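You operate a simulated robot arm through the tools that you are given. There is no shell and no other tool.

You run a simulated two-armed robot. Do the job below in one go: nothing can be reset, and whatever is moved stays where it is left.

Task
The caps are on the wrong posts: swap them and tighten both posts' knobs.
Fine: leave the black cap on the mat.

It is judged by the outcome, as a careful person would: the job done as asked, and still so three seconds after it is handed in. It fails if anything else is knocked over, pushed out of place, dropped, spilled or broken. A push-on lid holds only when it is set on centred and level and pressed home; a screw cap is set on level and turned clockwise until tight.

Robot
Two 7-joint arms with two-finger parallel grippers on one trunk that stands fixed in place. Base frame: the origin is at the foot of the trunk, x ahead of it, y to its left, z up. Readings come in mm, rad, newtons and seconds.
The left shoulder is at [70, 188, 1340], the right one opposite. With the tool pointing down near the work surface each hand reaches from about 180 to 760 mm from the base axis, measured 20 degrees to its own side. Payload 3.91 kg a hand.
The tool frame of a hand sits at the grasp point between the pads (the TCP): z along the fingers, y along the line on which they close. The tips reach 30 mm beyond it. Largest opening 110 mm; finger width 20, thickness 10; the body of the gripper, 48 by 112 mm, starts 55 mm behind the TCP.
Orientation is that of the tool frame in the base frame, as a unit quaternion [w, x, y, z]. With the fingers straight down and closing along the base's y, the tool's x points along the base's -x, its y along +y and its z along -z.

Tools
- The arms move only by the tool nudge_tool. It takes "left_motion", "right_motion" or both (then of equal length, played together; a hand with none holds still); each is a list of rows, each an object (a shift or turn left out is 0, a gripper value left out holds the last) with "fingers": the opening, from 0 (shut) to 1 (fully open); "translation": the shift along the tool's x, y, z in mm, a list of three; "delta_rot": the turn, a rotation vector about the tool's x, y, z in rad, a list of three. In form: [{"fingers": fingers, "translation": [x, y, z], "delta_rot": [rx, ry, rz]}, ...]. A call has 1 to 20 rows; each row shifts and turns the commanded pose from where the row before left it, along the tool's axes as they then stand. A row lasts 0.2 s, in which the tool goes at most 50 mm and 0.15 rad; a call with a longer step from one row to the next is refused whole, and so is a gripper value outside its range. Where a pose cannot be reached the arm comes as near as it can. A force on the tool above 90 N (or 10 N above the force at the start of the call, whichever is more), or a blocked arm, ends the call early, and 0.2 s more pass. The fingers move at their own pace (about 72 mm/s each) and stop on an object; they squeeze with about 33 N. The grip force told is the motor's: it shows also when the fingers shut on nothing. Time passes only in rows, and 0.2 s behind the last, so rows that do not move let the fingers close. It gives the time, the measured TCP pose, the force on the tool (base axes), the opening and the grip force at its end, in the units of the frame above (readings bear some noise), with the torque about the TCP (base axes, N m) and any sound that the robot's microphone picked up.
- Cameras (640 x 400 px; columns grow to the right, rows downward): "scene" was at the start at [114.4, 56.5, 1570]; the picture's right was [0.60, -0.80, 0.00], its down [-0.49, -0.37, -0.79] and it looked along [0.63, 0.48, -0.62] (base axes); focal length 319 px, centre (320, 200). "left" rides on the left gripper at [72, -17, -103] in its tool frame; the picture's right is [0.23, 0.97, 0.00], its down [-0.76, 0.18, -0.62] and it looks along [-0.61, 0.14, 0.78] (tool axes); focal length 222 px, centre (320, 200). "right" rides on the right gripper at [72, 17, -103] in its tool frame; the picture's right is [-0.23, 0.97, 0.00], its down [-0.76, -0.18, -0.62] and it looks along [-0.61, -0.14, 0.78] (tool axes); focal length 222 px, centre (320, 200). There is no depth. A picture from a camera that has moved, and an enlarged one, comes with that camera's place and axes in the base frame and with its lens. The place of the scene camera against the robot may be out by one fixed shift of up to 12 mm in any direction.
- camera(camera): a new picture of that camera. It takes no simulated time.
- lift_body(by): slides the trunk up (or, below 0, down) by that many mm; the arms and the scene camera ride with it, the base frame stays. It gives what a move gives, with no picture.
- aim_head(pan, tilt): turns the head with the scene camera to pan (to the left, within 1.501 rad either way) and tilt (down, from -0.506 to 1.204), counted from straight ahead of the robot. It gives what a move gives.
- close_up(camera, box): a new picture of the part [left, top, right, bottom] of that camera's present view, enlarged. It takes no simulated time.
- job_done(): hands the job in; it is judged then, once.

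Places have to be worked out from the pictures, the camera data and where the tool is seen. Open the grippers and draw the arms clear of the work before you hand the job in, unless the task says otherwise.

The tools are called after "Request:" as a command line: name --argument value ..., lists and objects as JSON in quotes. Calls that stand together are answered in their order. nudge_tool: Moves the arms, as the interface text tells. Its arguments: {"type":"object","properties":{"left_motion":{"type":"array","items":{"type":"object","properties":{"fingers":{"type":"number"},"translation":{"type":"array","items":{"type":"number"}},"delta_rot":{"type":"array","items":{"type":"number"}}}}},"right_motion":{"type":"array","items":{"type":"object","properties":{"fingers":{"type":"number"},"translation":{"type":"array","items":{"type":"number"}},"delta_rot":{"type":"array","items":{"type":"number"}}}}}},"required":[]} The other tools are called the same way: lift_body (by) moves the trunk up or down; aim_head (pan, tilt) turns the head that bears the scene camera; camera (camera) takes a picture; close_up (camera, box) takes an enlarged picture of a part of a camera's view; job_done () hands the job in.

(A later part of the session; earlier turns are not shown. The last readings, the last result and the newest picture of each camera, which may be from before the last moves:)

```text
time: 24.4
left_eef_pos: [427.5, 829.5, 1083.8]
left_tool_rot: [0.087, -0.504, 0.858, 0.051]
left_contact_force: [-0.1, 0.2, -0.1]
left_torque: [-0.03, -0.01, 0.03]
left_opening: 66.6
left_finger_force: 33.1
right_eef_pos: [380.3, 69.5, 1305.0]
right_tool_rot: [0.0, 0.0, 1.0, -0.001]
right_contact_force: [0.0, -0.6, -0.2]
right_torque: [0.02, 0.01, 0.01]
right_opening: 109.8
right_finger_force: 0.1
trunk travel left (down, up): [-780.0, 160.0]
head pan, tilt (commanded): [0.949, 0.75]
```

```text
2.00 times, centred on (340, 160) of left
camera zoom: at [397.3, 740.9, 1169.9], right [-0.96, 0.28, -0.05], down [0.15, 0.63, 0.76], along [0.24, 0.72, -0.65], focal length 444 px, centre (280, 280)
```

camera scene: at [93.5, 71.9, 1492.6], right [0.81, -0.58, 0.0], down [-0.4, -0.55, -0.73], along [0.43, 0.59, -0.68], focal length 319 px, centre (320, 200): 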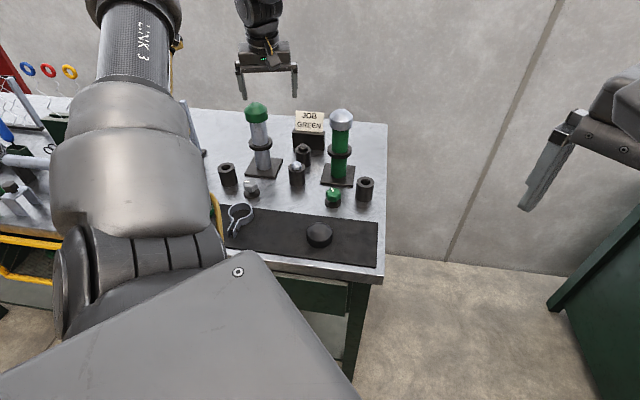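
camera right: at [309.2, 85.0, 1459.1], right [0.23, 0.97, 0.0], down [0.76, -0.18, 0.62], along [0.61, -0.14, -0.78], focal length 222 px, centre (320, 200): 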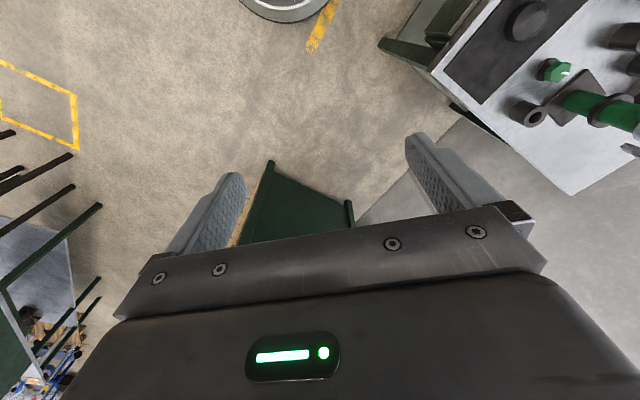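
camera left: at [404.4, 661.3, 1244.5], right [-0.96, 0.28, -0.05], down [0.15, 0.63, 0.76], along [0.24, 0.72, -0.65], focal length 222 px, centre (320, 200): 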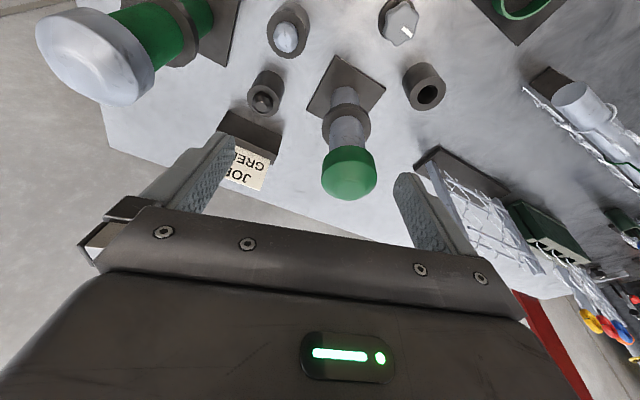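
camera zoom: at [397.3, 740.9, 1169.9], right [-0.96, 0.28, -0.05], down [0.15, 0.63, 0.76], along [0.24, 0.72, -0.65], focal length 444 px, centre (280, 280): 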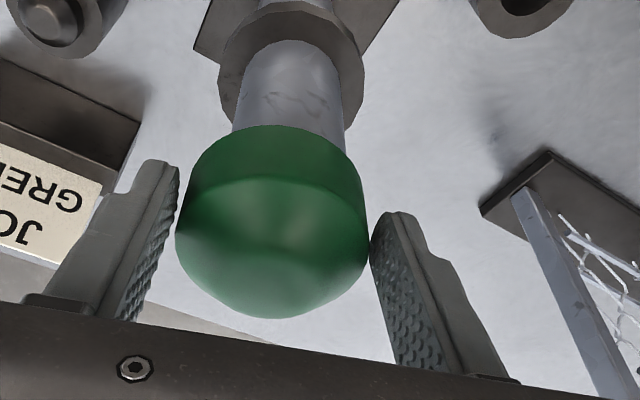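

The cap rises with the hand with no resistance — a slip-on cap. I'll lift it 60 mm more, clear of the post.

Request:
nudge_tool --left_motion '[{"translation": [-2.0, 0, -9.8]}, {"translation": [-4.0, 0, -19.6]}, {"translation": [-4.0, 0, -19.6]}, {"translation": [-3.0, 0, -14.7]}, {}, {}]'

Request:
close_up --camera "scene" --box '[190, 30, 350, 130]'

Request:
close_up --camera "left" --box '[180, 40, 500, 240]'

```text
time: 25.8
left_eef_pos: [426.6, 831.8, 1149.5]
left_tool_rot: [0.085, -0.505, 0.858, 0.051]
left_contact_force: [-0.7, 0.1, -0.1]
left_torque: [0.0, -0.02, -0.03]
left_opening: 22.0
left_finger_force: 0.1
right_eef_pos: [380.9, 70.0, 1304.6]
right_tool_rot: [0.0, -0.001, 1.0, 0.0]
right_contact_force: [-0.7, 0.6, 0.7]
right_torque: [-0.03, -0.01, -0.01]
right_opening: 110.0
right_finger_force: 0.0
trunk travel left (down, up): [-780.0, 160.0]
head pan, tilt (commanded): [0.949, 0.75]
```

```text
4.00 times, centred on (270, 80) of scene
camera zoom: at [94.0, 72.1, 1492.5], right [0.81, -0.58, 0.0], down [-0.4, -0.55, -0.73], along [0.43, 0.59, -0.68], focal length 1278 px, centre (520, 680)
```

zoom: 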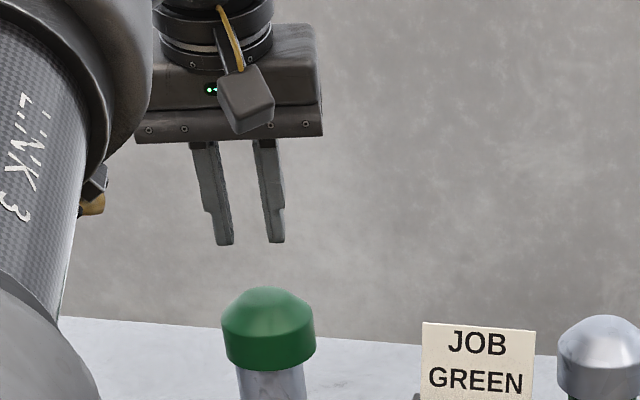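

```text
2.00 times, centred on (340, 140) of left
camera zoom: at [397.1, 743.0, 1237.4], right [-0.96, 0.28, -0.05], down [0.15, 0.63, 0.76], along [0.24, 0.72, -0.65], focal length 444 px, centre (280, 320)
```

zoom: 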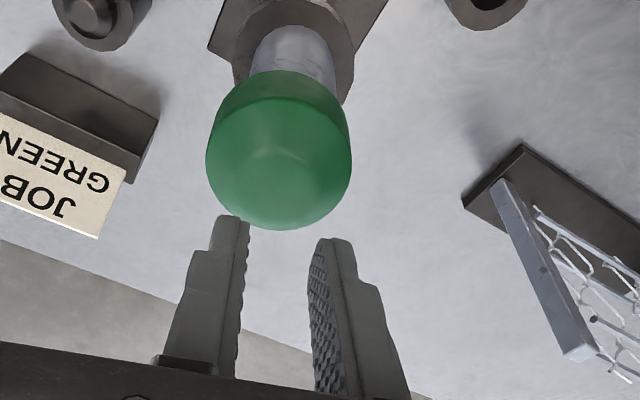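

The fingers slipped off: they are at 22 mm opening with nothing held, and the cap is still on the grey post. I'll look closely at how the cap sits now.

Request:
close_up --camera "scene" --box '[210, 85, 306, 145]'

Request:
close_up --camera "left" --box '[250, 40, 410, 140]'

Request:
close_up --camera "scene" --box '[290, 85, 386, 145]'

```text
6.67 times, centred on (258, 115) of scene
camera zoom: at [94.0, 72.1, 1492.5], right [0.81, -0.58, 0.0], down [-0.4, -0.55, -0.73], along [0.43, 0.59, -0.68], focal length 2129 px, centre (733, 767)
```

zoom: 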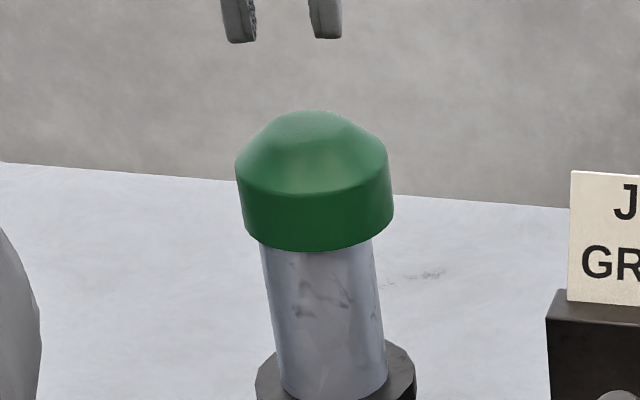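

```text
4.00 times, centred on (330, 90) of left
camera zoom: at [397.1, 743.0, 1237.4], right [-0.96, 0.28, -0.05], down [0.15, 0.63, 0.76], along [0.24, 0.72, -0.65], focal length 888 px, centre (280, 640)
```

zoom: 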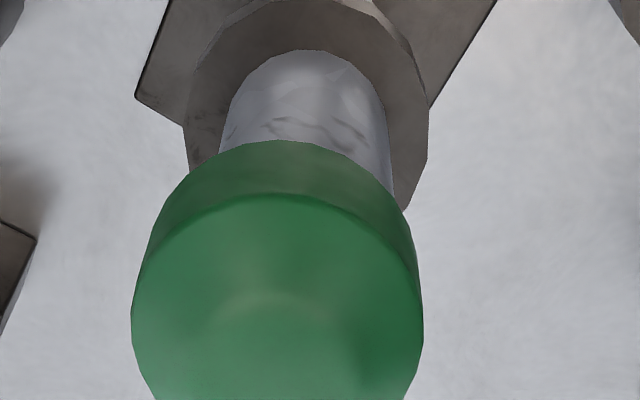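

```text
6.67 times, centred on (338, 115) of scene
camera zoom: at [94.0, 72.1, 1492.5], right [0.81, -0.58, 0.0], down [-0.4, -0.55, -0.73], along [0.43, 0.59, -0.68], focal length 2129 px, centre (200, 767)
```

zoom: 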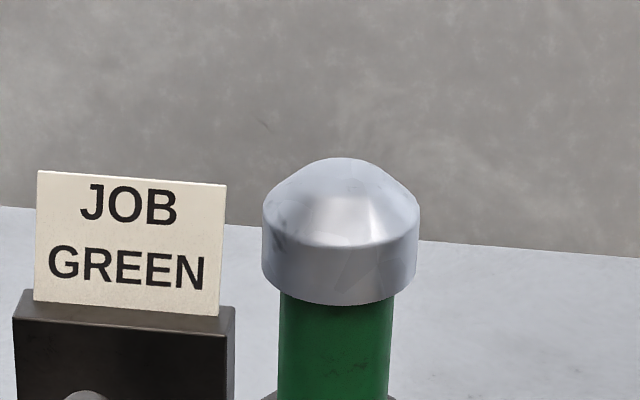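

The cap is sitting level on its post, so nothing is lost. I'll reopen, go back down a bit lower this time (TCP z≈1071, tips just above the rim at ≈1039) for a fuller grip on the cap's straight side.

Request:
nudge_tool --left_motion '[{"fingers": 1.0}, {}, {}, {"translation": [4.5, -0.4, 19.1]}, {"translation": [4.5, -0.4, 19.1]}, {"translation": [4.5, -0.4, 19.1]}, {"translation": [4.4, -0.3, 19.1]}, {}, {}]'

Request:
close_up --camera "scene" --box '[190, 60, 310, 135]'

Request:
close_up --camera "left" --box '[180, 60, 500, 260]'

```text
time: 27.8
left_eef_pos: [425.8, 824.9, 1071.2]
left_tool_rot: [0.085, -0.504, 0.858, 0.05]
left_contact_force: [0.2, -0.3, 0.0]
left_torque: [0.0, 0.04, 0.02]
left_opening: 110.0
left_finger_force: 0.0
right_eef_pos: [380.7, 69.4, 1305.0]
right_tool_rot: [-0.001, 0.0, 1.0, 0.0]
right_contact_force: [-0.4, 0.8, -0.4]
right_torque: [0.02, -0.01, 0.0]
right_opening: 110.1
right_finger_force: 0.0
trunk travel left (down, up): [-780.0, 160.0]
head pan, tilt (commanded): [0.949, 0.75]
```

```text
5.33 times, centred on (250, 98) of scene
camera zoom: at [93.9, 71.5, 1492.6], right [0.81, -0.58, 0.0], down [-0.4, -0.55, -0.73], along [0.43, 0.59, -0.68], focal length 1703 px, centre (693, 747)
```

zoom: 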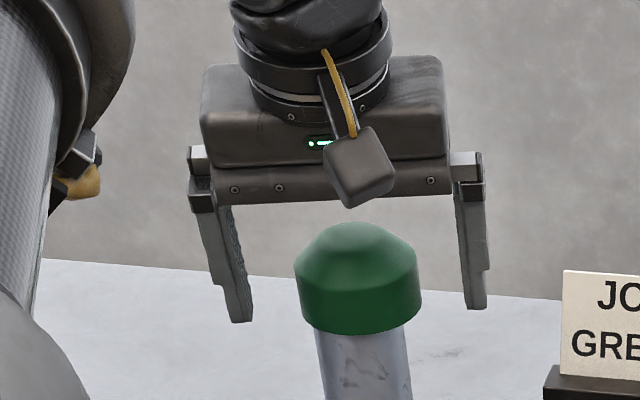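

```text
2.00 times, centred on (340, 160) of left
camera zoom: at [396.2, 737.0, 1158.3], right [-0.96, 0.28, -0.05], down [0.15, 0.63, 0.76], along [0.24, 0.72, -0.65], focal length 444 px, centre (280, 280)
```

zoom: 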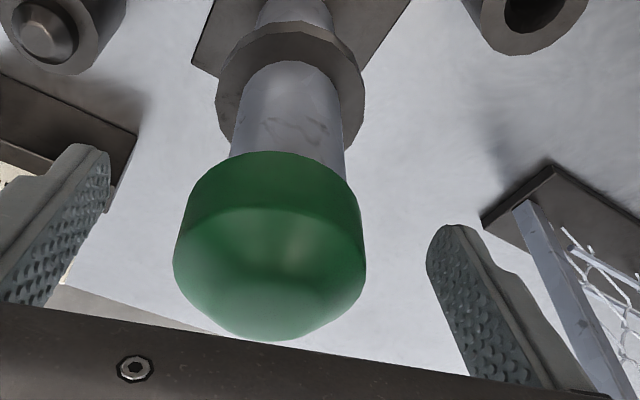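

The tips are now right at rim level and well aligned fore-aft; the cap is ~2 mm to the −y side, so I'll shift over 2 mm, then close.

Request:
nudge_tool --left_motion '[{"translation": [0, -2.0, 0]}, {}, {"fingers": 0.0}, {}, {}, {}, {}]'

Request:
close_up --camera "scene" --box '[190, 60, 310, 135]'

Request:
close_up --camera "left" --box '[180, 60, 500, 260]'

```text
time: 29.4
left_eef_pos: [427.6, 825.9, 1071.1]
left_tool_rot: [0.086, -0.504, 0.858, 0.05]
left_contact_force: [-3.5, 3.6, 1.8]
left_torque: [0.14, 0.13, 0.04]
left_opening: 65.4
left_finger_force: 33.2
right_eef_pos: [380.3, 68.8, 1305.6]
right_tool_rot: [0.0, 0.0, 1.0, -0.001]
right_contact_force: [-0.1, -0.5, 0.2]
right_torque: [-0.04, -0.02, 0.02]
right_opening: 109.9
right_finger_force: 0.1
trunk travel left (down, up): [-780.0, 160.0]
head pan, tilt (commanded): [0.949, 0.75]
```

```text
5.33 times, centred on (250, 98) of scene
camera zoom: at [92.6, 72.6, 1492.6], right [0.81, -0.58, 0.0], down [-0.4, -0.56, -0.73], along [0.43, 0.59, -0.68], focal length 1703 px, centre (693, 747)
```

zoom: 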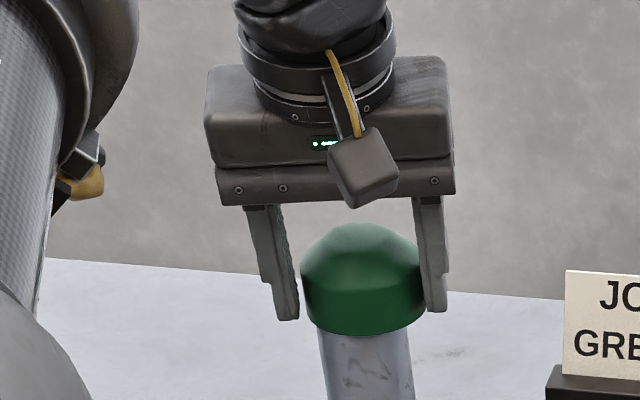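

```text
2.00 times, centred on (340, 160) of left
camera zoom: at [396.5, 737.0, 1157.9], right [-0.96, 0.28, -0.05], down [0.15, 0.63, 0.76], along [0.24, 0.72, -0.65], focal length 444 px, centre (280, 280)
```

zoom: 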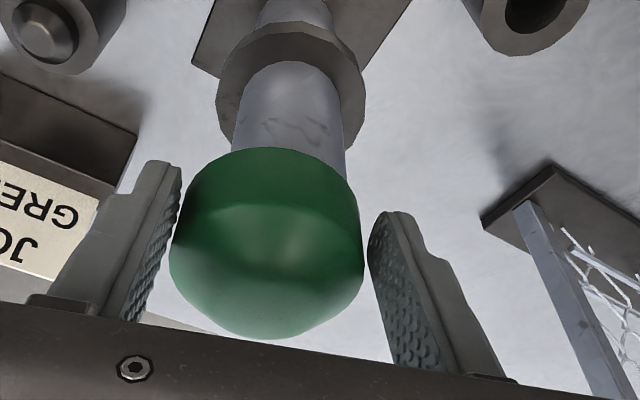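

The opening (65.4 mm) and geometry show the problem: the near rim edge places the cap axis about 15 mm further out than my fingers' centreline, so I was pinching it off-centre. I'll open, move 14 mm further outward at the same height, and re-check.

Request:
nudge_tool --left_motion '[{"fingers": 1.0}, {}, {}, {"translation": [-6.9, 0, 1.4]}, {"translation": [-6.8, 0, 1.4]}, {}, {}]'

Request:
close_up --camera "scene" --box '[190, 60, 310, 135]'

Request:
close_up --camera "left" --box '[180, 60, 500, 260]'

```text
time: 30.9
left_eef_pos: [434.5, 836.4, 1070.7]
left_tool_rot: [0.085, -0.504, 0.858, 0.05]
left_contact_force: [-0.1, 0.2, -0.4]
left_torque: [-0.04, 0.04, 0.02]
left_opening: 110.0
left_finger_force: 0.0
right_eef_pos: [381.3, 68.5, 1306.2]
right_tool_rot: [0.0, 0.0, 1.0, 0.001]
right_contact_force: [-0.3, -0.7, -0.2]
right_torque: [0.03, 0.0, 0.01]
right_opening: 110.0
right_finger_force: 0.1
trunk travel left (down, up): [-780.0, 160.0]
head pan, tilt (commanded): [0.949, 0.75]
```

```text
5.33 times, centred on (250, 98) of scene
camera zoom: at [93.9, 71.8, 1492.6], right [0.81, -0.58, 0.0], down [-0.4, -0.55, -0.73], along [0.43, 0.59, -0.68], focal length 1703 px, centre (693, 747)
```

zoom: 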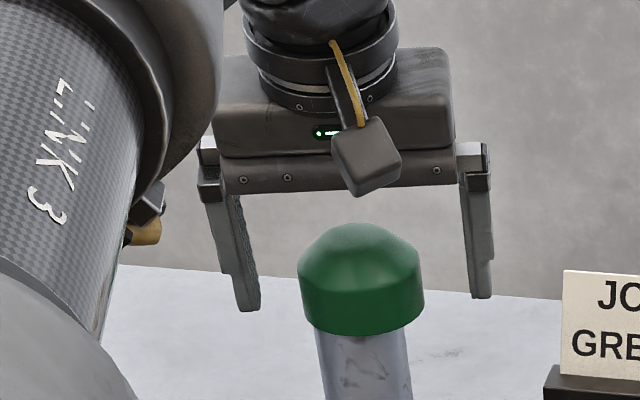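

```text
2.00 times, centred on (340, 160) of left
camera zoom: at [405.5, 748.6, 1156.5], right [-0.96, 0.28, -0.05], down [0.15, 0.63, 0.76], along [0.24, 0.72, -0.65], focal length 444 px, centre (280, 280)
```

zoom: 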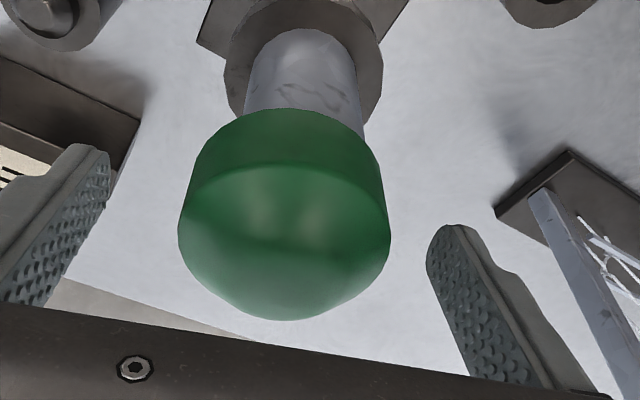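

Now the cap axis is only ~3 mm beyond the finger centreline and ~2 mm to the +y side. I'll make that small correction and close.

Request:
nudge_tool --left_motion '[{"translation": [-2.9, 2.3, 0.6]}, {}, {"fingers": 0.0}, {}, {}, {}, {}]'

Request:
close_up --camera "scene" --box '[190, 60, 310, 135]'

Request:
close_up --camera "left" --box '[180, 60, 500, 260]'

```text
time: 32.5
left_eef_pos: [434.8, 841.1, 1069.7]
left_tool_rot: [0.086, -0.504, 0.858, 0.05]
left_contact_force: [0.3, -0.3, 0.6]
left_torque: [0.03, -0.03, 0.03]
left_opening: 67.1
left_finger_force: 33.2
right_eef_pos: [380.4, 69.1, 1304.7]
right_tool_rot: [0.0, 0.0, 1.0, 0.0]
right_contact_force: [-0.6, -1.4, 0.3]
right_torque: [0.02, -0.01, 0.0]
right_opening: 110.2
right_finger_force: 0.0
trunk travel left (down, up): [-780.0, 160.0]
head pan, tilt (commanded): [0.949, 0.75]
```

```text
5.33 times, centred on (250, 98) of scene
camera zoom: at [93.9, 72.0, 1492.5], right [0.81, -0.58, 0.0], down [-0.4, -0.55, -0.73], along [0.43, 0.59, -0.68], focal length 1703 px, centre (693, 747)
```

zoom: 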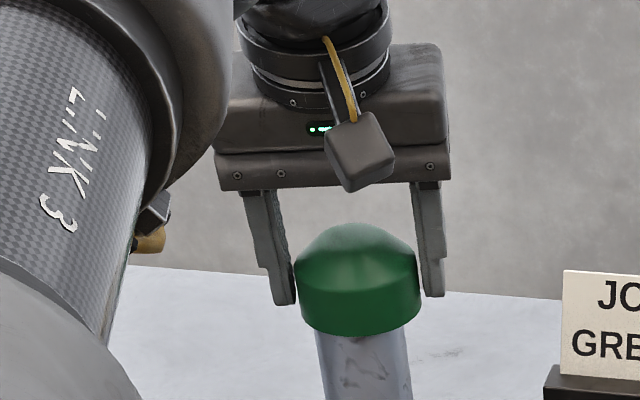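

```text
2.00 times, centred on (340, 160) of left
camera zoom: at [404.3, 752.6, 1157.4], right [-0.96, 0.28, -0.05], down [0.15, 0.63, 0.76], along [0.24, 0.72, -0.65], focal length 444 px, centre (280, 280)
```

zoom: 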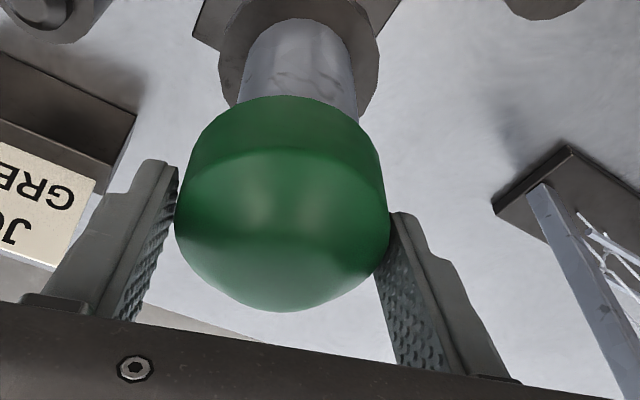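

Opening 67.1 mm with the pads now meeting the cap at its full diameter. I'll lift 10 mm slowly and check.

Request:
nudge_tool --left_motion '[{"translation": [-0.5, 0, -2.45]}, {"translation": [-0.5, 0, -2.45]}, {"translation": [-0.5, 0, -2.45]}, {"translation": [-0.5, 0, -2.45]}, {}]'

Request:
close_up --camera "scene" --box '[190, 60, 310, 135]'

```text
time: 33.8
left_eef_pos: [436.4, 841.4, 1080.9]
left_tool_rot: [0.085, -0.504, 0.858, 0.05]
left_contact_force: [0.5, 0.0, -1.3]
left_torque: [0.0, -0.02, -0.02]
left_opening: 67.3
left_finger_force: 33.2
right_eef_pos: [380.6, 69.2, 1305.5]
right_tool_rot: [0.001, -0.001, 1.0, 0.0]
right_contact_force: [0.3, -0.7, 0.0]
right_torque: [-0.01, 0.04, 0.01]
right_opening: 110.0
right_finger_force: 0.0
trunk travel left (down, up): [-780.0, 160.0]
head pan, tilt (commanded): [0.949, 0.75]
```

```text
5.33 times, centred on (250, 98) of scene
camera zoom: at [93.9, 72.1, 1492.5], right [0.81, -0.58, 0.0], down [-0.4, -0.55, -0.73], along [0.43, 0.59, -0.68], focal length 1703 px, centre (693, 747)
```

zoom: 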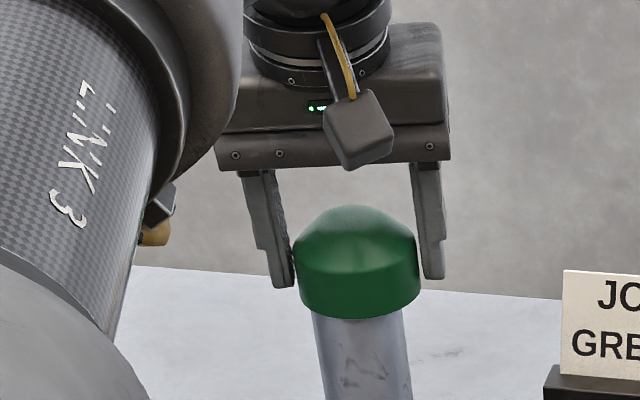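

The cap is lifting with the hand (about 1 N load). I'll continue up 60 mm.

Request:
nudge_tool --left_motion '[{"translation": [-1.0, 0, -4.9]}, {"translation": [-1.6, 0, -7.8]}, {"translation": [-2.0, 0, -9.8]}, {"translation": [-2.0, 0, -9.8]}, {"translation": [-2.0, 0, -9.8]}, {"translation": [-2.0, 0, -9.8]}, {"translation": [-1.0, 0, -4.9]}, {}]'

Request:
close_up --camera "scene" --box '[190, 30, 350, 130]'

Request:
close_up --camera "left" --box '[180, 40, 500, 240]'

```text
time: 35.5
left_eef_pos: [434.4, 842.2, 1137.5]
left_tool_rot: [0.085, -0.505, 0.858, 0.05]
left_contact_force: [-0.5, -0.4, -1.1]
left_torque: [-0.02, -0.02, 0.03]
left_opening: 67.0
left_finger_force: 32.7
right_eef_pos: [380.4, 70.0, 1305.2]
right_tool_rot: [0.0, 0.0, 1.0, -0.001]
right_contact_force: [0.2, 0.8, -0.2]
right_torque: [-0.03, -0.03, 0.0]
right_opening: 110.1
right_finger_force: 0.1
trunk travel left (down, up): [-780.0, 160.0]
head pan, tilt (commanded): [0.949, 0.75]
```

```text
4.00 times, centred on (270, 80) of scene
camera zoom: at [94.1, 72.2, 1492.5], right [0.81, -0.58, 0.0], down [-0.4, -0.55, -0.73], along [0.43, 0.59, -0.68], focal length 1278 px, centre (520, 680)
```

zoom: 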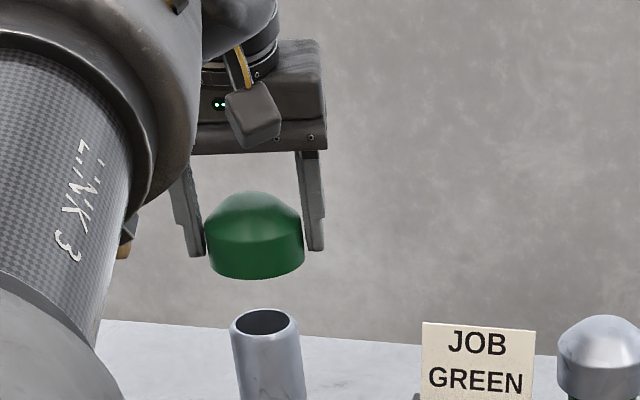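

```text
2.00 times, centred on (340, 140) of left
camera zoom: at [404.7, 753.4, 1224.7], right [-0.96, 0.28, -0.05], down [0.15, 0.63, 0.76], along [0.24, 0.72, -0.65], focal length 444 px, centre (280, 320)
```

zoom: 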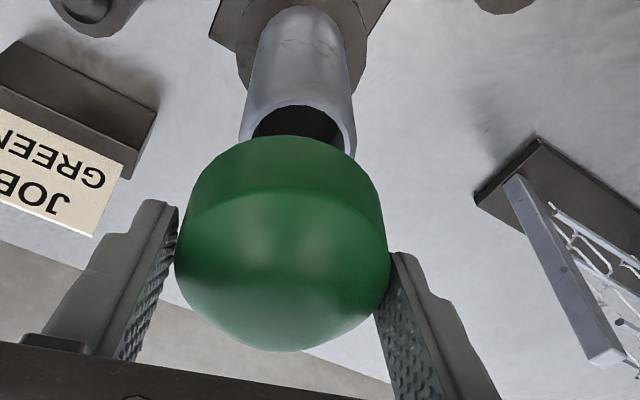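

The green cap is securely held and the grey post is a plain open tube (OD ≈46 mm, top ≈1055). I'll carry the cap back toward a free patch of table near (419, 671) between the two knobs, staying high.

Request:
nudge_tool --left_motion '[{"translation": [15, -7, -3.1]}, {"translation": [30.8, -13.9, -6.3]}, {"translation": [30.8, -13.9, -6.3]}, {"translation": [30.8, -13.9, -6.3]}, {"translation": [30.8, -13.9, -6.3]}, {"translation": [16, -7, -3.1]}, {}]'

Request:
lift_body --by -130

Request:
camera --camera "left"

Request:
camera --camera "scene"

```text
time: 37.1
left_eef_pos: [417.3, 669.2, 1140.2]
left_tool_rot: [0.086, -0.504, 0.858, 0.05]
left_contact_force: [-0.5, -0.1, -1.4]
left_torque: [0.01, 0.03, -0.03]
left_opening: 67.0
left_finger_force: 32.9
right_eef_pos: [381.9, 68.4, 1304.8]
right_tool_rot: [0.0, 0.0, 1.0, -0.001]
right_contact_force: [-0.5, -0.1, -0.6]
right_torque: [-0.02, 0.02, -0.04]
right_opening: 110.0
right_finger_force: 0.1
trunk travel left (down, up): [-780.0, 160.0]
head pan, tilt (commanded): [0.949, 0.75]
```

```text
time: 38.7
left_eef_pos: [418.5, 669.9, 1011.9]
left_tool_rot: [0.086, -0.504, 0.858, 0.05]
left_contact_force: [0.5, -0.2, -1.1]
left_torque: [-0.02, 0.02, -0.03]
left_opening: 67.1
left_finger_force: 33.3
right_eef_pos: [380.2, 68.8, 1175.5]
right_tool_rot: [0.001, 0.0, 1.0, 0.0]
right_contact_force: [0.4, -0.1, -0.3]
right_torque: [0.0, -0.01, -0.04]
right_opening: 109.8
right_finger_force: 0.1
trunk travel left (down, up): [-650.0, 290.0]
head pan, tilt (commanded): [0.949, 0.75]
```

```text
taken
camera left: at [387.6, 581.0, 1097.4], right [-0.96, 0.28, -0.05], down [0.15, 0.63, 0.76], along [0.24, 0.72, -0.65], focal length 222 px, centre (320, 200)
```

left: 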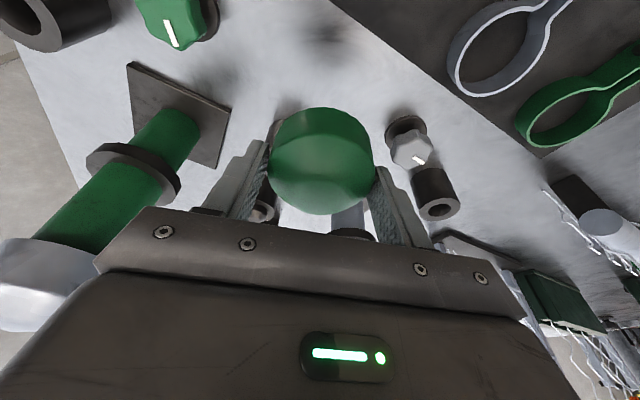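

```text
taken
camera scene: at [93.8, 71.8, 1362.6], right [0.81, -0.58, 0.0], down [-0.4, -0.55, -0.73], along [0.43, 0.59, -0.68], focal length 319 px, centre (320, 200)
```

scene: 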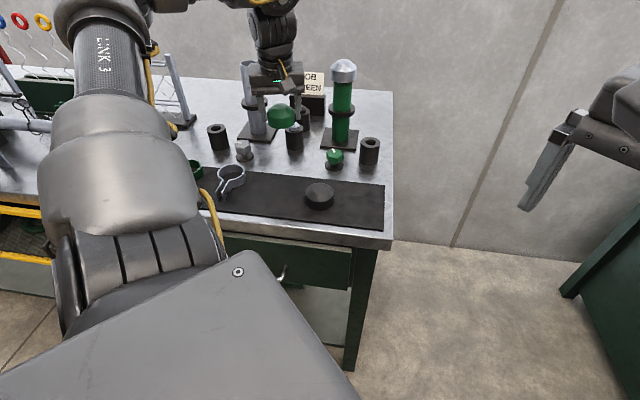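

The patch below the cap is clear. I'll lower to about 20 mm above the table and check the gap.

Request:
nudge_tool --left_motion '[{"translation": [5.5, 0, 27.3]}, {"translation": [5.5, 0, 27.3]}, {"translation": [5.5, 0, 27.3]}, {"translation": [5.3, 0, 26.5]}, {}, {}]'

Request:
camera --camera "left"

Request:
close_up --camera "scene" --box '[210, 80, 370, 180]'

```text
time: 40.1
left_eef_pos: [417.0, 668.0, 901.2]
left_tool_rot: [0.086, -0.504, 0.858, 0.05]
left_contact_force: [-0.2, -0.2, -0.4]
left_torque: [0.0, 0.0, 0.0]
left_opening: 66.9
left_finger_force: 33.3
right_eef_pos: [381.3, 69.1, 1175.4]
right_tool_rot: [-0.001, 0.0, 1.0, 0.0]
right_contact_force: [-1.1, 0.9, -0.1]
right_torque: [-0.03, 0.0, -0.03]
right_opening: 110.0
right_finger_force: 0.0
trunk travel left (down, up): [-650.0, 290.0]
head pan, tilt (commanded): [0.949, 0.75]
```

```text
taken
camera left: at [386.7, 579.5, 987.8], right [-0.96, 0.28, -0.05], down [0.15, 0.63, 0.76], along [0.24, 0.72, -0.65], focal length 222 px, centre (320, 200)
```

left: 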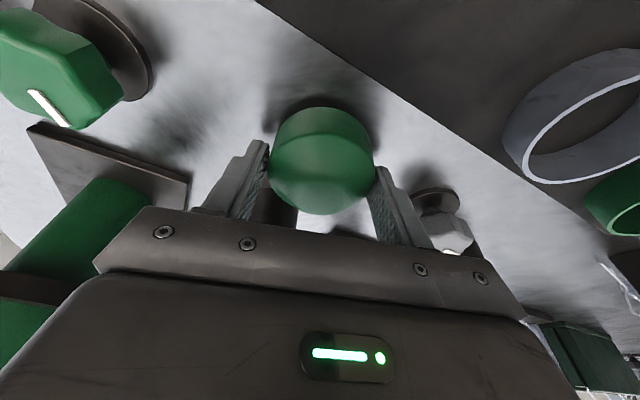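

```text
4.00 times, centred on (290, 130) of scene
camera zoom: at [94.0, 72.0, 1362.5], right [0.81, -0.58, 0.0], down [-0.4, -0.55, -0.73], along [0.43, 0.59, -0.68], focal length 1278 px, centre (440, 480)
```

zoom: 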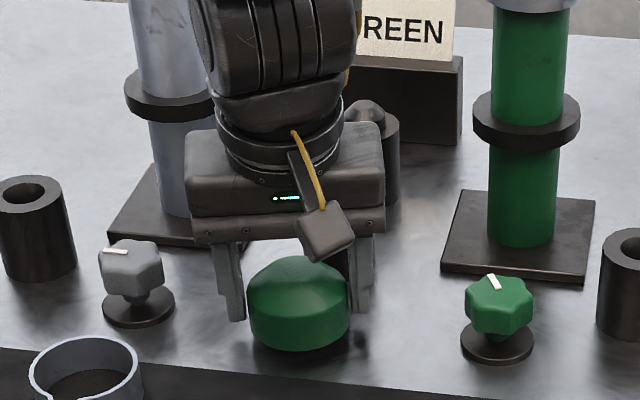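

The cap hovers ~20 mm above bare table, close behind the mat edge. I'll shift 8 mm further from the mat and come down to ~8 mm above the table.

Request:
nudge_tool --left_motion '[{"translation": [-7.8, 0, 1.6]}, {"translation": [1.2, 0, 5.9]}, {"translation": [1.2, 0, 5.9]}, {}, {}]'

Request:
close_up --camera "scene" --box '[230, 120, 326, 180]'

Request:
close_up --camera "left" --box '[200, 40, 440, 190]'

```text
time: 41.3
left_eef_pos: [420.5, 672.0, 890.6]
left_tool_rot: [0.088, -0.504, 0.858, 0.05]
left_contact_force: [0.7, 6.6, 25.3]
left_torque: [0.23, 0.01, -0.18]
left_opening: 67.0
left_finger_force: 33.4
right_eef_pos: [379.2, 66.5, 1176.2]
right_tool_rot: [0.001, 0.0, 1.0, 0.0]
right_contact_force: [0.5, 0.1, -0.5]
right_torque: [-0.02, 0.01, 0.02]
right_opening: 110.2
right_finger_force: 0.0
trunk travel left (down, up): [-650.0, 290.0]
head pan, tilt (commanded): [0.949, 0.75]
```

```text
6.67 times, centred on (278, 150) of scene
camera zoom: at [91.8, 69.1, 1363.0], right [0.81, -0.58, 0.0], down [-0.4, -0.55, -0.73], along [0.43, 0.6, -0.68], focal length 2129 px, centre (600, 533)
```

zoom: 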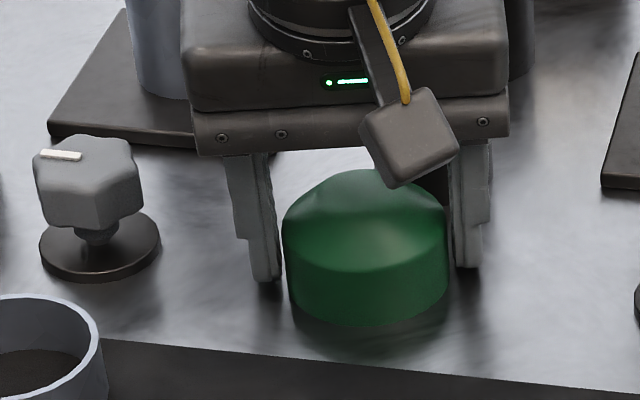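

```text
2.67 times, centred on (320, 115) of left
camera zoom: at [389.7, 585.0, 977.7], right [-0.96, 0.28, -0.05], down [0.14, 0.63, 0.76], along [0.24, 0.73, -0.64], focal length 592 px, centre (320, 427)
```

zoom: 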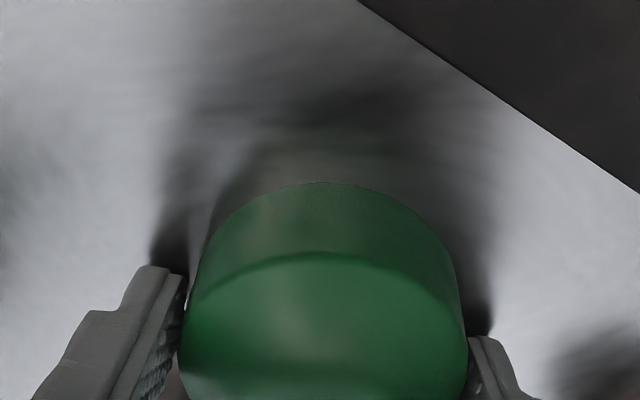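

The cap's rim has touched the table (25 N upward). I'll ease up 1 mm, then open the fingers to release it.

Request:
nudge_tool --left_motion '[{"translation": [-0.2, 0, -1.0]}, {}]'

```text
time: 41.9
left_eef_pos: [419.8, 674.3, 892.0]
left_tool_rot: [0.086, -0.503, 0.859, 0.05]
left_contact_force: [3.6, -1.1, 16.4]
left_torque: [0.21, -0.41, -0.16]
left_opening: 66.8
left_finger_force: 33.3
right_eef_pos: [379.2, 65.8, 1176.0]
right_tool_rot: [0.0, 0.001, 1.0, 0.001]
right_contact_force: [0.2, 0.3, -0.4]
right_torque: [0.03, -0.02, 0.03]
right_opening: 110.0
right_finger_force: 0.1
trunk travel left (down, up): [-650.0, 290.0]
head pan, tilt (commanded): [0.949, 0.75]
```

Still 16 N; I'll ease up another 1 mm and then open fully.

Request:
nudge_tool --left_motion '[{"translation": [-0.2, 0, -1.0]}, {}, {"fingers": 1.0}, {}, {}, {}]'

Request:
close_up --camera "scene" --box '[230, 120, 326, 180]'

Request:
close_up --camera "left" --box '[180, 40, 500, 240]'

```text
time: 43.3
left_eef_pos: [420.2, 676.3, 892.2]
left_tool_rot: [0.087, -0.504, 0.858, 0.051]
left_contact_force: [-1.7, -4.0, 3.8]
left_torque: [-0.24, -0.13, -0.2]
left_opening: 109.7
left_finger_force: 0.1
right_eef_pos: [380.7, 66.7, 1175.4]
right_tool_rot: [0.0, -0.001, 1.0, 0.0]
right_contact_force: [1.1, 0.9, -0.3]
right_torque: [-0.03, 0.01, -0.01]
right_opening: 109.9
right_finger_force: 0.0
trunk travel left (down, up): [-650.0, 290.0]
head pan, tilt (commanded): [0.949, 0.75]
```

```text
6.67 times, centred on (278, 150) of scene
camera zoom: at [93.6, 70.1, 1362.6], right [0.81, -0.58, 0.0], down [-0.4, -0.55, -0.73], along [0.43, 0.6, -0.68], focal length 2129 px, centre (600, 533)
```

zoom: 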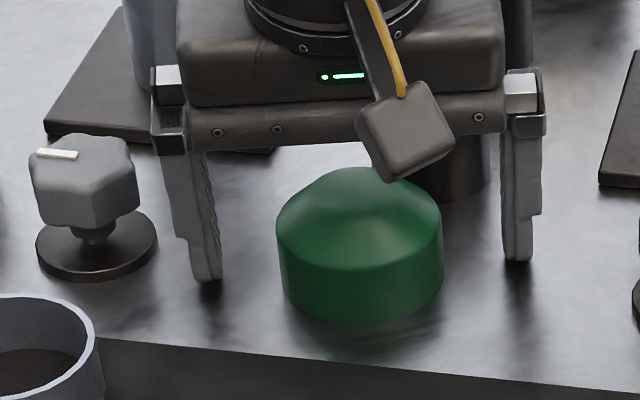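

```text
2.00 times, centred on (340, 140) of left
camera zoom: at [390.7, 587.2, 978.0], right [-0.96, 0.28, -0.05], down [0.15, 0.63, 0.76], along [0.24, 0.72, -0.65], focal length 444 px, centre (280, 320)
```

zoom: 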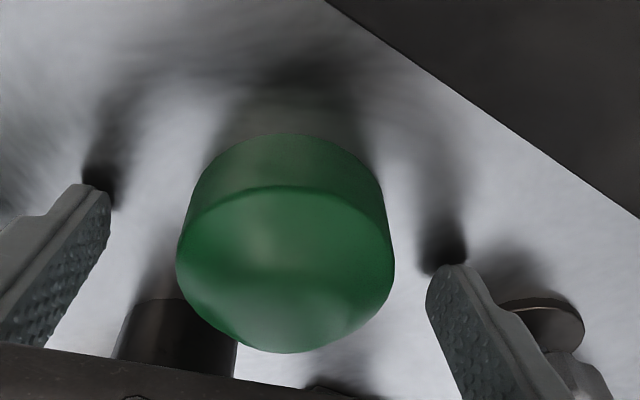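

The cap now stands on the table with the fingers open. The force reading isn't quite zero, so I'll wait a moment and re-read before moving.

Request:
nudge_tool --left_motion '[{}, {}]'

Request:
camera --camera "left"

Request:
camera --camera "scene"

```text
time: 43.9
left_eef_pos: [420.5, 676.8, 891.3]
left_tool_rot: [0.087, -0.504, 0.858, 0.051]
left_contact_force: [-0.4, -3.3, 4.9]
left_torque: [0.0, 0.25, 0.19]
left_opening: 109.1
left_finger_force: 0.1
right_eef_pos: [380.6, 66.8, 1175.5]
right_tool_rot: [0.0, 0.0, 1.0, 0.0]
right_contact_force: [0.5, 1.0, -0.7]
right_torque: [0.0, 0.02, 0.01]
right_opening: 109.9
right_finger_force: 0.1
trunk travel left (down, up): [-650.0, 290.0]
head pan, tilt (commanded): [0.949, 0.75]
```

```text
taken
camera left: at [390.5, 587.6, 978.0], right [-0.96, 0.28, -0.05], down [0.15, 0.63, 0.76], along [0.24, 0.72, -0.65], focal length 222 px, centre (320, 200)
```

left: 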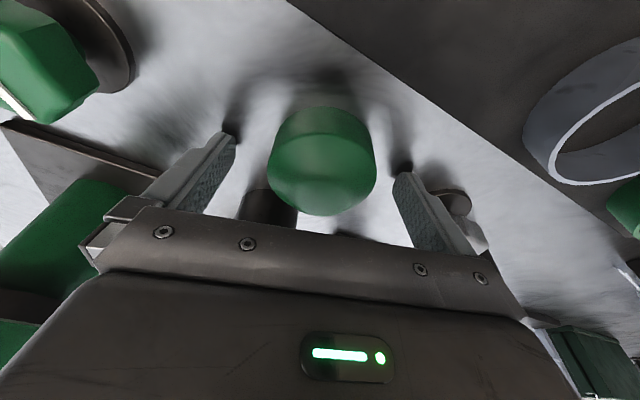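

```text
taken
camera scene: at [93.3, 70.6, 1362.7], right [0.81, -0.58, 0.0], down [-0.4, -0.55, -0.73], along [0.43, 0.6, -0.68], focal length 319 px, centre (320, 200)
```

scene: 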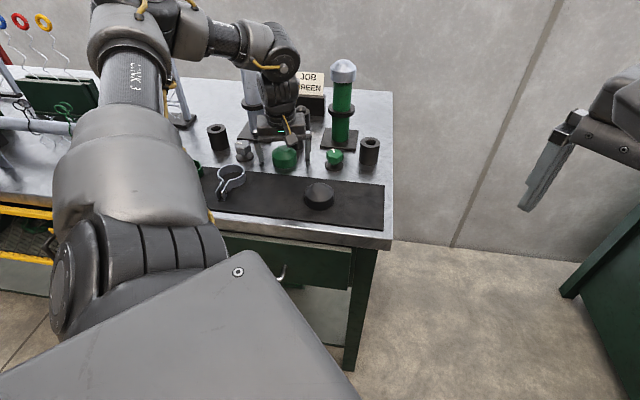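

The finger tips are just touching the table (so the table is at z≈860), and the cap stands upright. I'll raise the hand straight up, then raise the trunk again.

Request:
nudge_tool --left_motion '[{"translation": [-0.6, 0, -3.0]}, {"translation": [-3.0, 0, -14.7]}, {"translation": [-6.0, 0, -29.4]}, {"translation": [-6.0, 0, -29.4]}, {"translation": [-6.0, 0, -29.4]}, {"translation": [-6.0, 0, -29.4]}, {}]'

Request:
close_up --camera "scene" --box '[190, 70, 400, 201]'

Request:
camera --camera "left"

```text
time: 45.5
left_eef_pos: [420.2, 676.5, 1029.8]
left_tool_rot: [0.085, -0.505, 0.858, 0.05]
left_contact_force: [0.1, -0.1, 0.2]
left_torque: [-0.03, 0.02, 0.02]
left_opening: 109.9
left_finger_force: 0.2
right_eef_pos: [381.6, 69.9, 1175.1]
right_tool_rot: [-0.001, 0.0, 1.0, -0.001]
right_contact_force: [0.4, -0.2, -0.8]
right_torque: [0.0, 0.0, 0.02]
right_opening: 110.1
right_finger_force: 0.1
trunk travel left (down, up): [-650.0, 290.0]
head pan, tilt (commanded): [0.949, 0.75]
```

```text
3.05 times, centred on (295, 136) of scene
camera zoom: at [94.0, 72.5, 1362.5], right [0.81, -0.58, 0.0], down [-0.4, -0.56, -0.73], along [0.43, 0.59, -0.68], focal length 973 px, centre (396, 397)
```

zoom: 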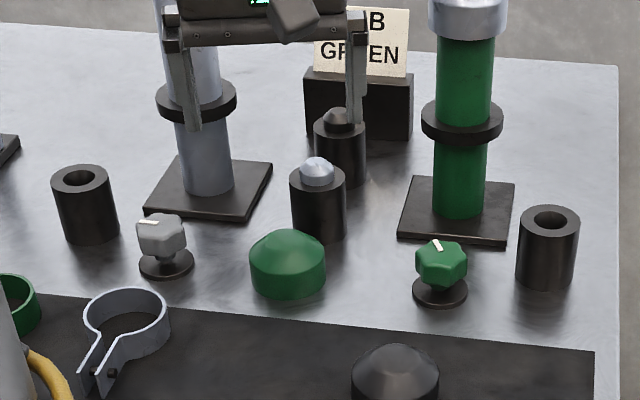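

```text
taken
camera left: at [390.4, 587.6, 1116.1], right [-0.96, 0.28, -0.05], down [0.15, 0.63, 0.76], along [0.24, 0.72, -0.65], focal length 222 px, centre (320, 200)
```

left: 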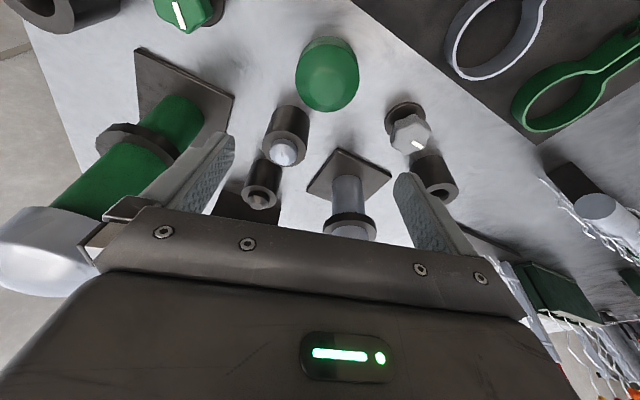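

The green cap stands upright, clear of everything. I'll raise the trunk 130 mm, turn the hand back to ~43° yaw (same tilt) and move to hover over the grey cap at about (598, 676).

Request:
lift_body --by 130

Request:
nudge_tool --left_motion '[{"delta_rot": [0.0202, 0, 0.0996]}, {"delta_rot": [0.0202, 0, 0.0996]}, {"delta_rot": [0.0202, 0, 0.0996]}, {"translation": [-30.6, -30.7, 6.2]}, {"translation": [-30.6, -30.7, 6.2]}, {"translation": [-30.6, -30.7, 6.2]}, {"translation": [-30.6, -30.7, 6.2]}, {}, {}]'

Request:
camera --camera "left"

Request:
close_up --camera "scene" --box '[240, 50, 400, 150]'

```text
time: 47.1
left_eef_pos: [421.3, 675.9, 1159.8]
left_tool_rot: [0.087, -0.504, 0.858, 0.05]
left_contact_force: [-0.7, 0.3, -0.2]
left_torque: [0.0, -0.01, 0.0]
left_opening: 109.8
left_finger_force: 0.1
right_eef_pos: [380.6, 67.6, 1304.7]
right_tool_rot: [0.001, 0.0, 1.0, 0.0]
right_contact_force: [0.5, -0.2, -0.1]
right_torque: [-0.02, -0.02, -0.04]
right_opening: 110.1
right_finger_force: 0.1
trunk travel left (down, up): [-780.0, 160.0]
head pan, tilt (commanded): [0.949, 0.75]
```

```text
time: 49.1
left_eef_pos: [597.6, 670.7, 1159.7]
left_tool_rot: [0.092, -0.368, 0.925, 0.036]
left_contact_force: [-0.6, 0.1, 0.0]
left_torque: [-0.01, 0.0, 0.0]
left_opening: 110.1
left_finger_force: 0.1
right_eef_pos: [379.0, 69.6, 1305.3]
right_tool_rot: [0.0, 0.0, 1.0, -0.002]
right_contact_force: [-0.3, 0.1, -0.6]
right_torque: [-0.01, -0.01, -0.02]
right_opening: 109.9
right_finger_force: 0.0
trunk travel left (down, up): [-780.0, 160.0]
head pan, tilt (commanded): [0.949, 0.75]
```

```text
taken
camera left: at [541.7, 595.0, 1245.9], right [-0.83, 0.56, -0.05], down [0.33, 0.56, 0.76], along [0.45, 0.62, -0.65], focal length 222 px, centre (320, 200)
```

left: 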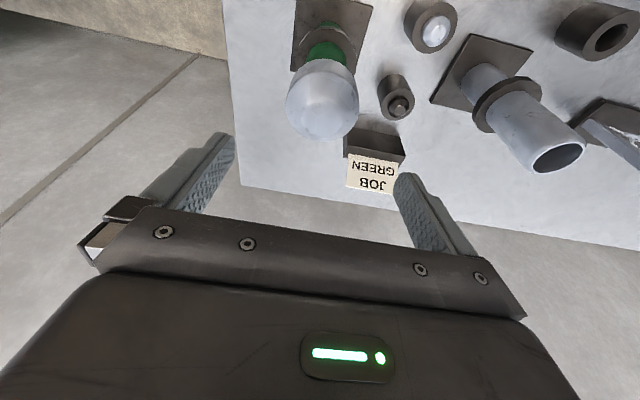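

```text
4.00 times, centred on (320, 100) of scene
camera zoom: at [92.4, 72.4, 1492.6], right [0.81, -0.58, 0.0], down [-0.4, -0.56, -0.73], along [0.43, 0.59, -0.68], focal length 1278 px, centre (320, 600)
```

zoom: 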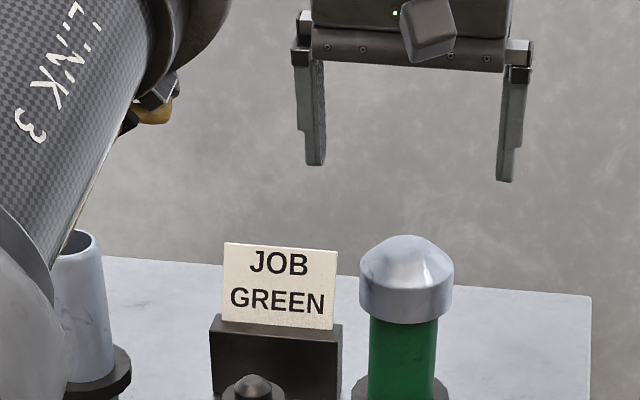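

Hovering near the grey cap. I'll zoom in to find the cap's near-rim edge and sides accurately.

Request:
close_up --camera "left" --box '[240, 20, 400, 120]'

Request:
close_up --camera "left" --box '[240, 80, 400, 180]'

```text
4.00 times, centred on (320, 70) of left
camera zoom: at [541.7, 595.0, 1245.9], right [-0.83, 0.56, -0.05], down [0.33, 0.56, 0.76], along [0.45, 0.62, -0.65], focal length 888 px, centre (320, 720)
```

zoom: 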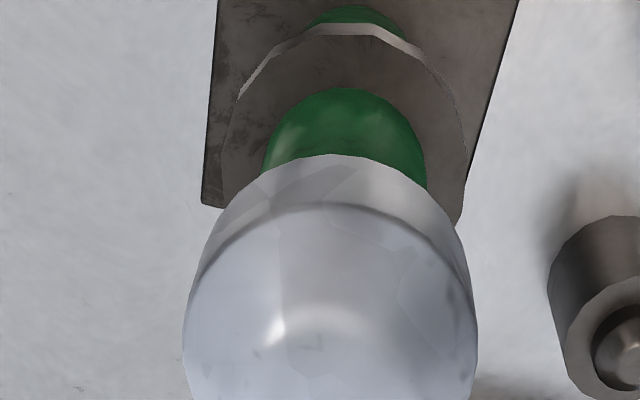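

```text
4.00 times, centred on (320, 130) of left
camera zoom: at [541.7, 595.0, 1245.9], right [-0.83, 0.56, -0.05], down [0.33, 0.56, 0.76], along [0.45, 0.62, -0.65], focal length 888 px, centre (320, 480)
```

zoom: 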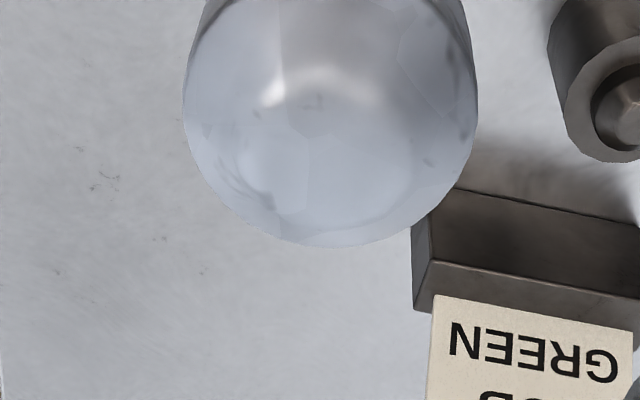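

The grey cap's axis is ~5 mm beyond TCP and laterally centred. I'll descend straight down to TCP z≈1071 with a small forward correction.

Request:
nudge_tool --left_motion '[{"translation": [3.9, 0, 21.7]}, {"translation": [3.9, 0, 21.7]}, {"translation": [3.9, 0, 21.8]}, {"translation": [3.8, 0, 21.8]}, {}, {}]'

Request:
close_up --camera "left" --box '[180, 60, 500, 260]'

Request:
close_up --camera "scene" --box '[280, 70, 400, 145]'

```text
time: 50.5
left_eef_pos: [597.8, 674.9, 1070.1]
left_tool_rot: [0.092, -0.368, 0.925, 0.037]
left_contact_force: [0.1, 0.9, -0.3]
left_torque: [0.0, -0.01, 0.0]
left_opening: 110.2
left_finger_force: 0.0
right_eef_pos: [380.0, 68.3, 1305.7]
right_tool_rot: [-0.001, 0.0, 1.0, 0.0]
right_contact_force: [0.6, -0.9, 0.3]
right_torque: [-0.02, 0.04, -0.02]
right_opening: 110.2
right_finger_force: 0.0
trunk travel left (down, up): [-780.0, 160.0]
head pan, tilt (commanded): [0.949, 0.75]
```

```text
2.00 times, centred on (340, 160) of left
camera zoom: at [542.2, 597.8, 1156.6], right [-0.83, 0.55, -0.05], down [0.33, 0.56, 0.76], along [0.45, 0.62, -0.65], focal length 444 px, centre (280, 280)
```

zoom: 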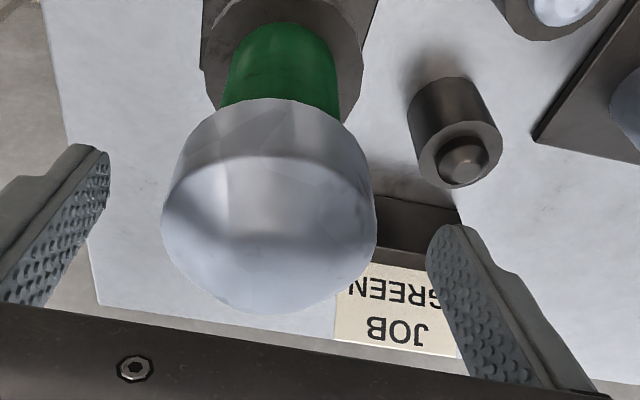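

```text
5.33 times, centred on (340, 108) of scene
camera zoom: at [94.0, 71.3, 1492.6], right [0.81, -0.58, 0.0], down [-0.4, -0.55, -0.73], along [0.43, 0.59, -0.68], focal length 1703 px, centre (213, 693)
```

zoom: 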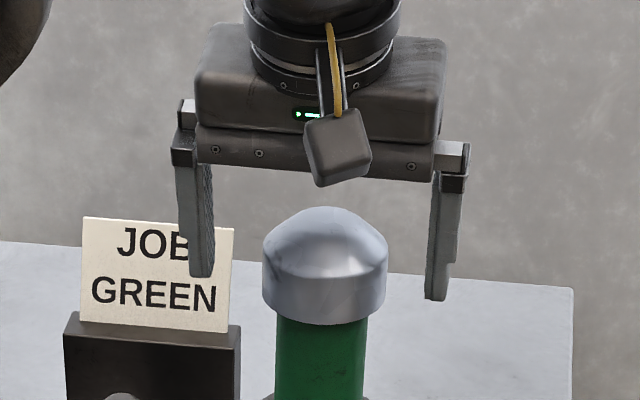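

Fore-aft alignment is good; the cap is ~3.3 mm toward −y. I'll shift that much, then close on it.

Request:
nudge_tool --left_motion '[{"translation": [1.0, -3.4, 0]}, {}, {"fingers": 0.0}, {}, {}, {}, {}]'

Request:
close_up --camera "left" --box '[180, 60, 500, 260]'

Request:
close_up --camera "scene" --box '[280, 70, 400, 145]'

```text
time: 52.1
left_eef_pos: [598.3, 670.9, 1070.1]
left_tool_rot: [0.093, -0.367, 0.925, 0.038]
left_contact_force: [-0.9, -0.4, -0.6]
left_torque: [-0.04, 0.05, 0.01]
left_opening: 63.4
left_finger_force: 33.1
right_eef_pos: [380.9, 69.8, 1305.0]
right_tool_rot: [0.0, 0.001, 1.0, 0.0]
right_contact_force: [0.0, 0.1, 0.0]
right_torque: [0.0, -0.01, 0.02]
right_opening: 109.8
right_finger_force: 0.1
trunk travel left (down, up): [-780.0, 160.0]
head pan, tilt (commanded): [0.949, 0.75]
```

```text
2.00 times, centred on (340, 160) of left
camera zoom: at [542.9, 595.4, 1157.0], right [-0.83, 0.55, -0.05], down [0.33, 0.56, 0.76], along [0.45, 0.62, -0.65], focal length 444 px, centre (280, 280)
```

zoom: 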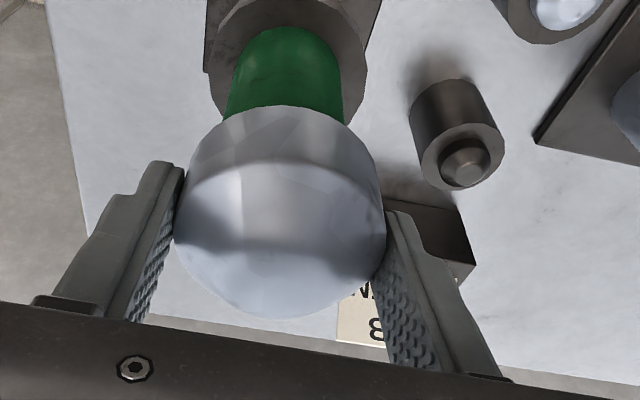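

```text
5.33 times, centred on (340, 108) of scene
camera zoom: at [94.0, 71.9, 1492.5], right [0.81, -0.58, 0.0], down [-0.4, -0.55, -0.73], along [0.43, 0.59, -0.68], focal length 1703 px, centre (213, 693)
```

zoom: 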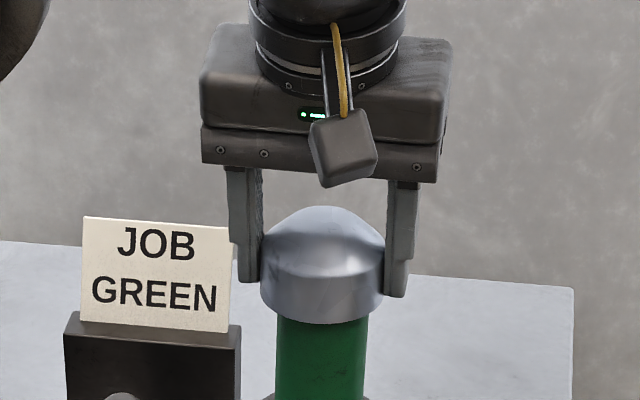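

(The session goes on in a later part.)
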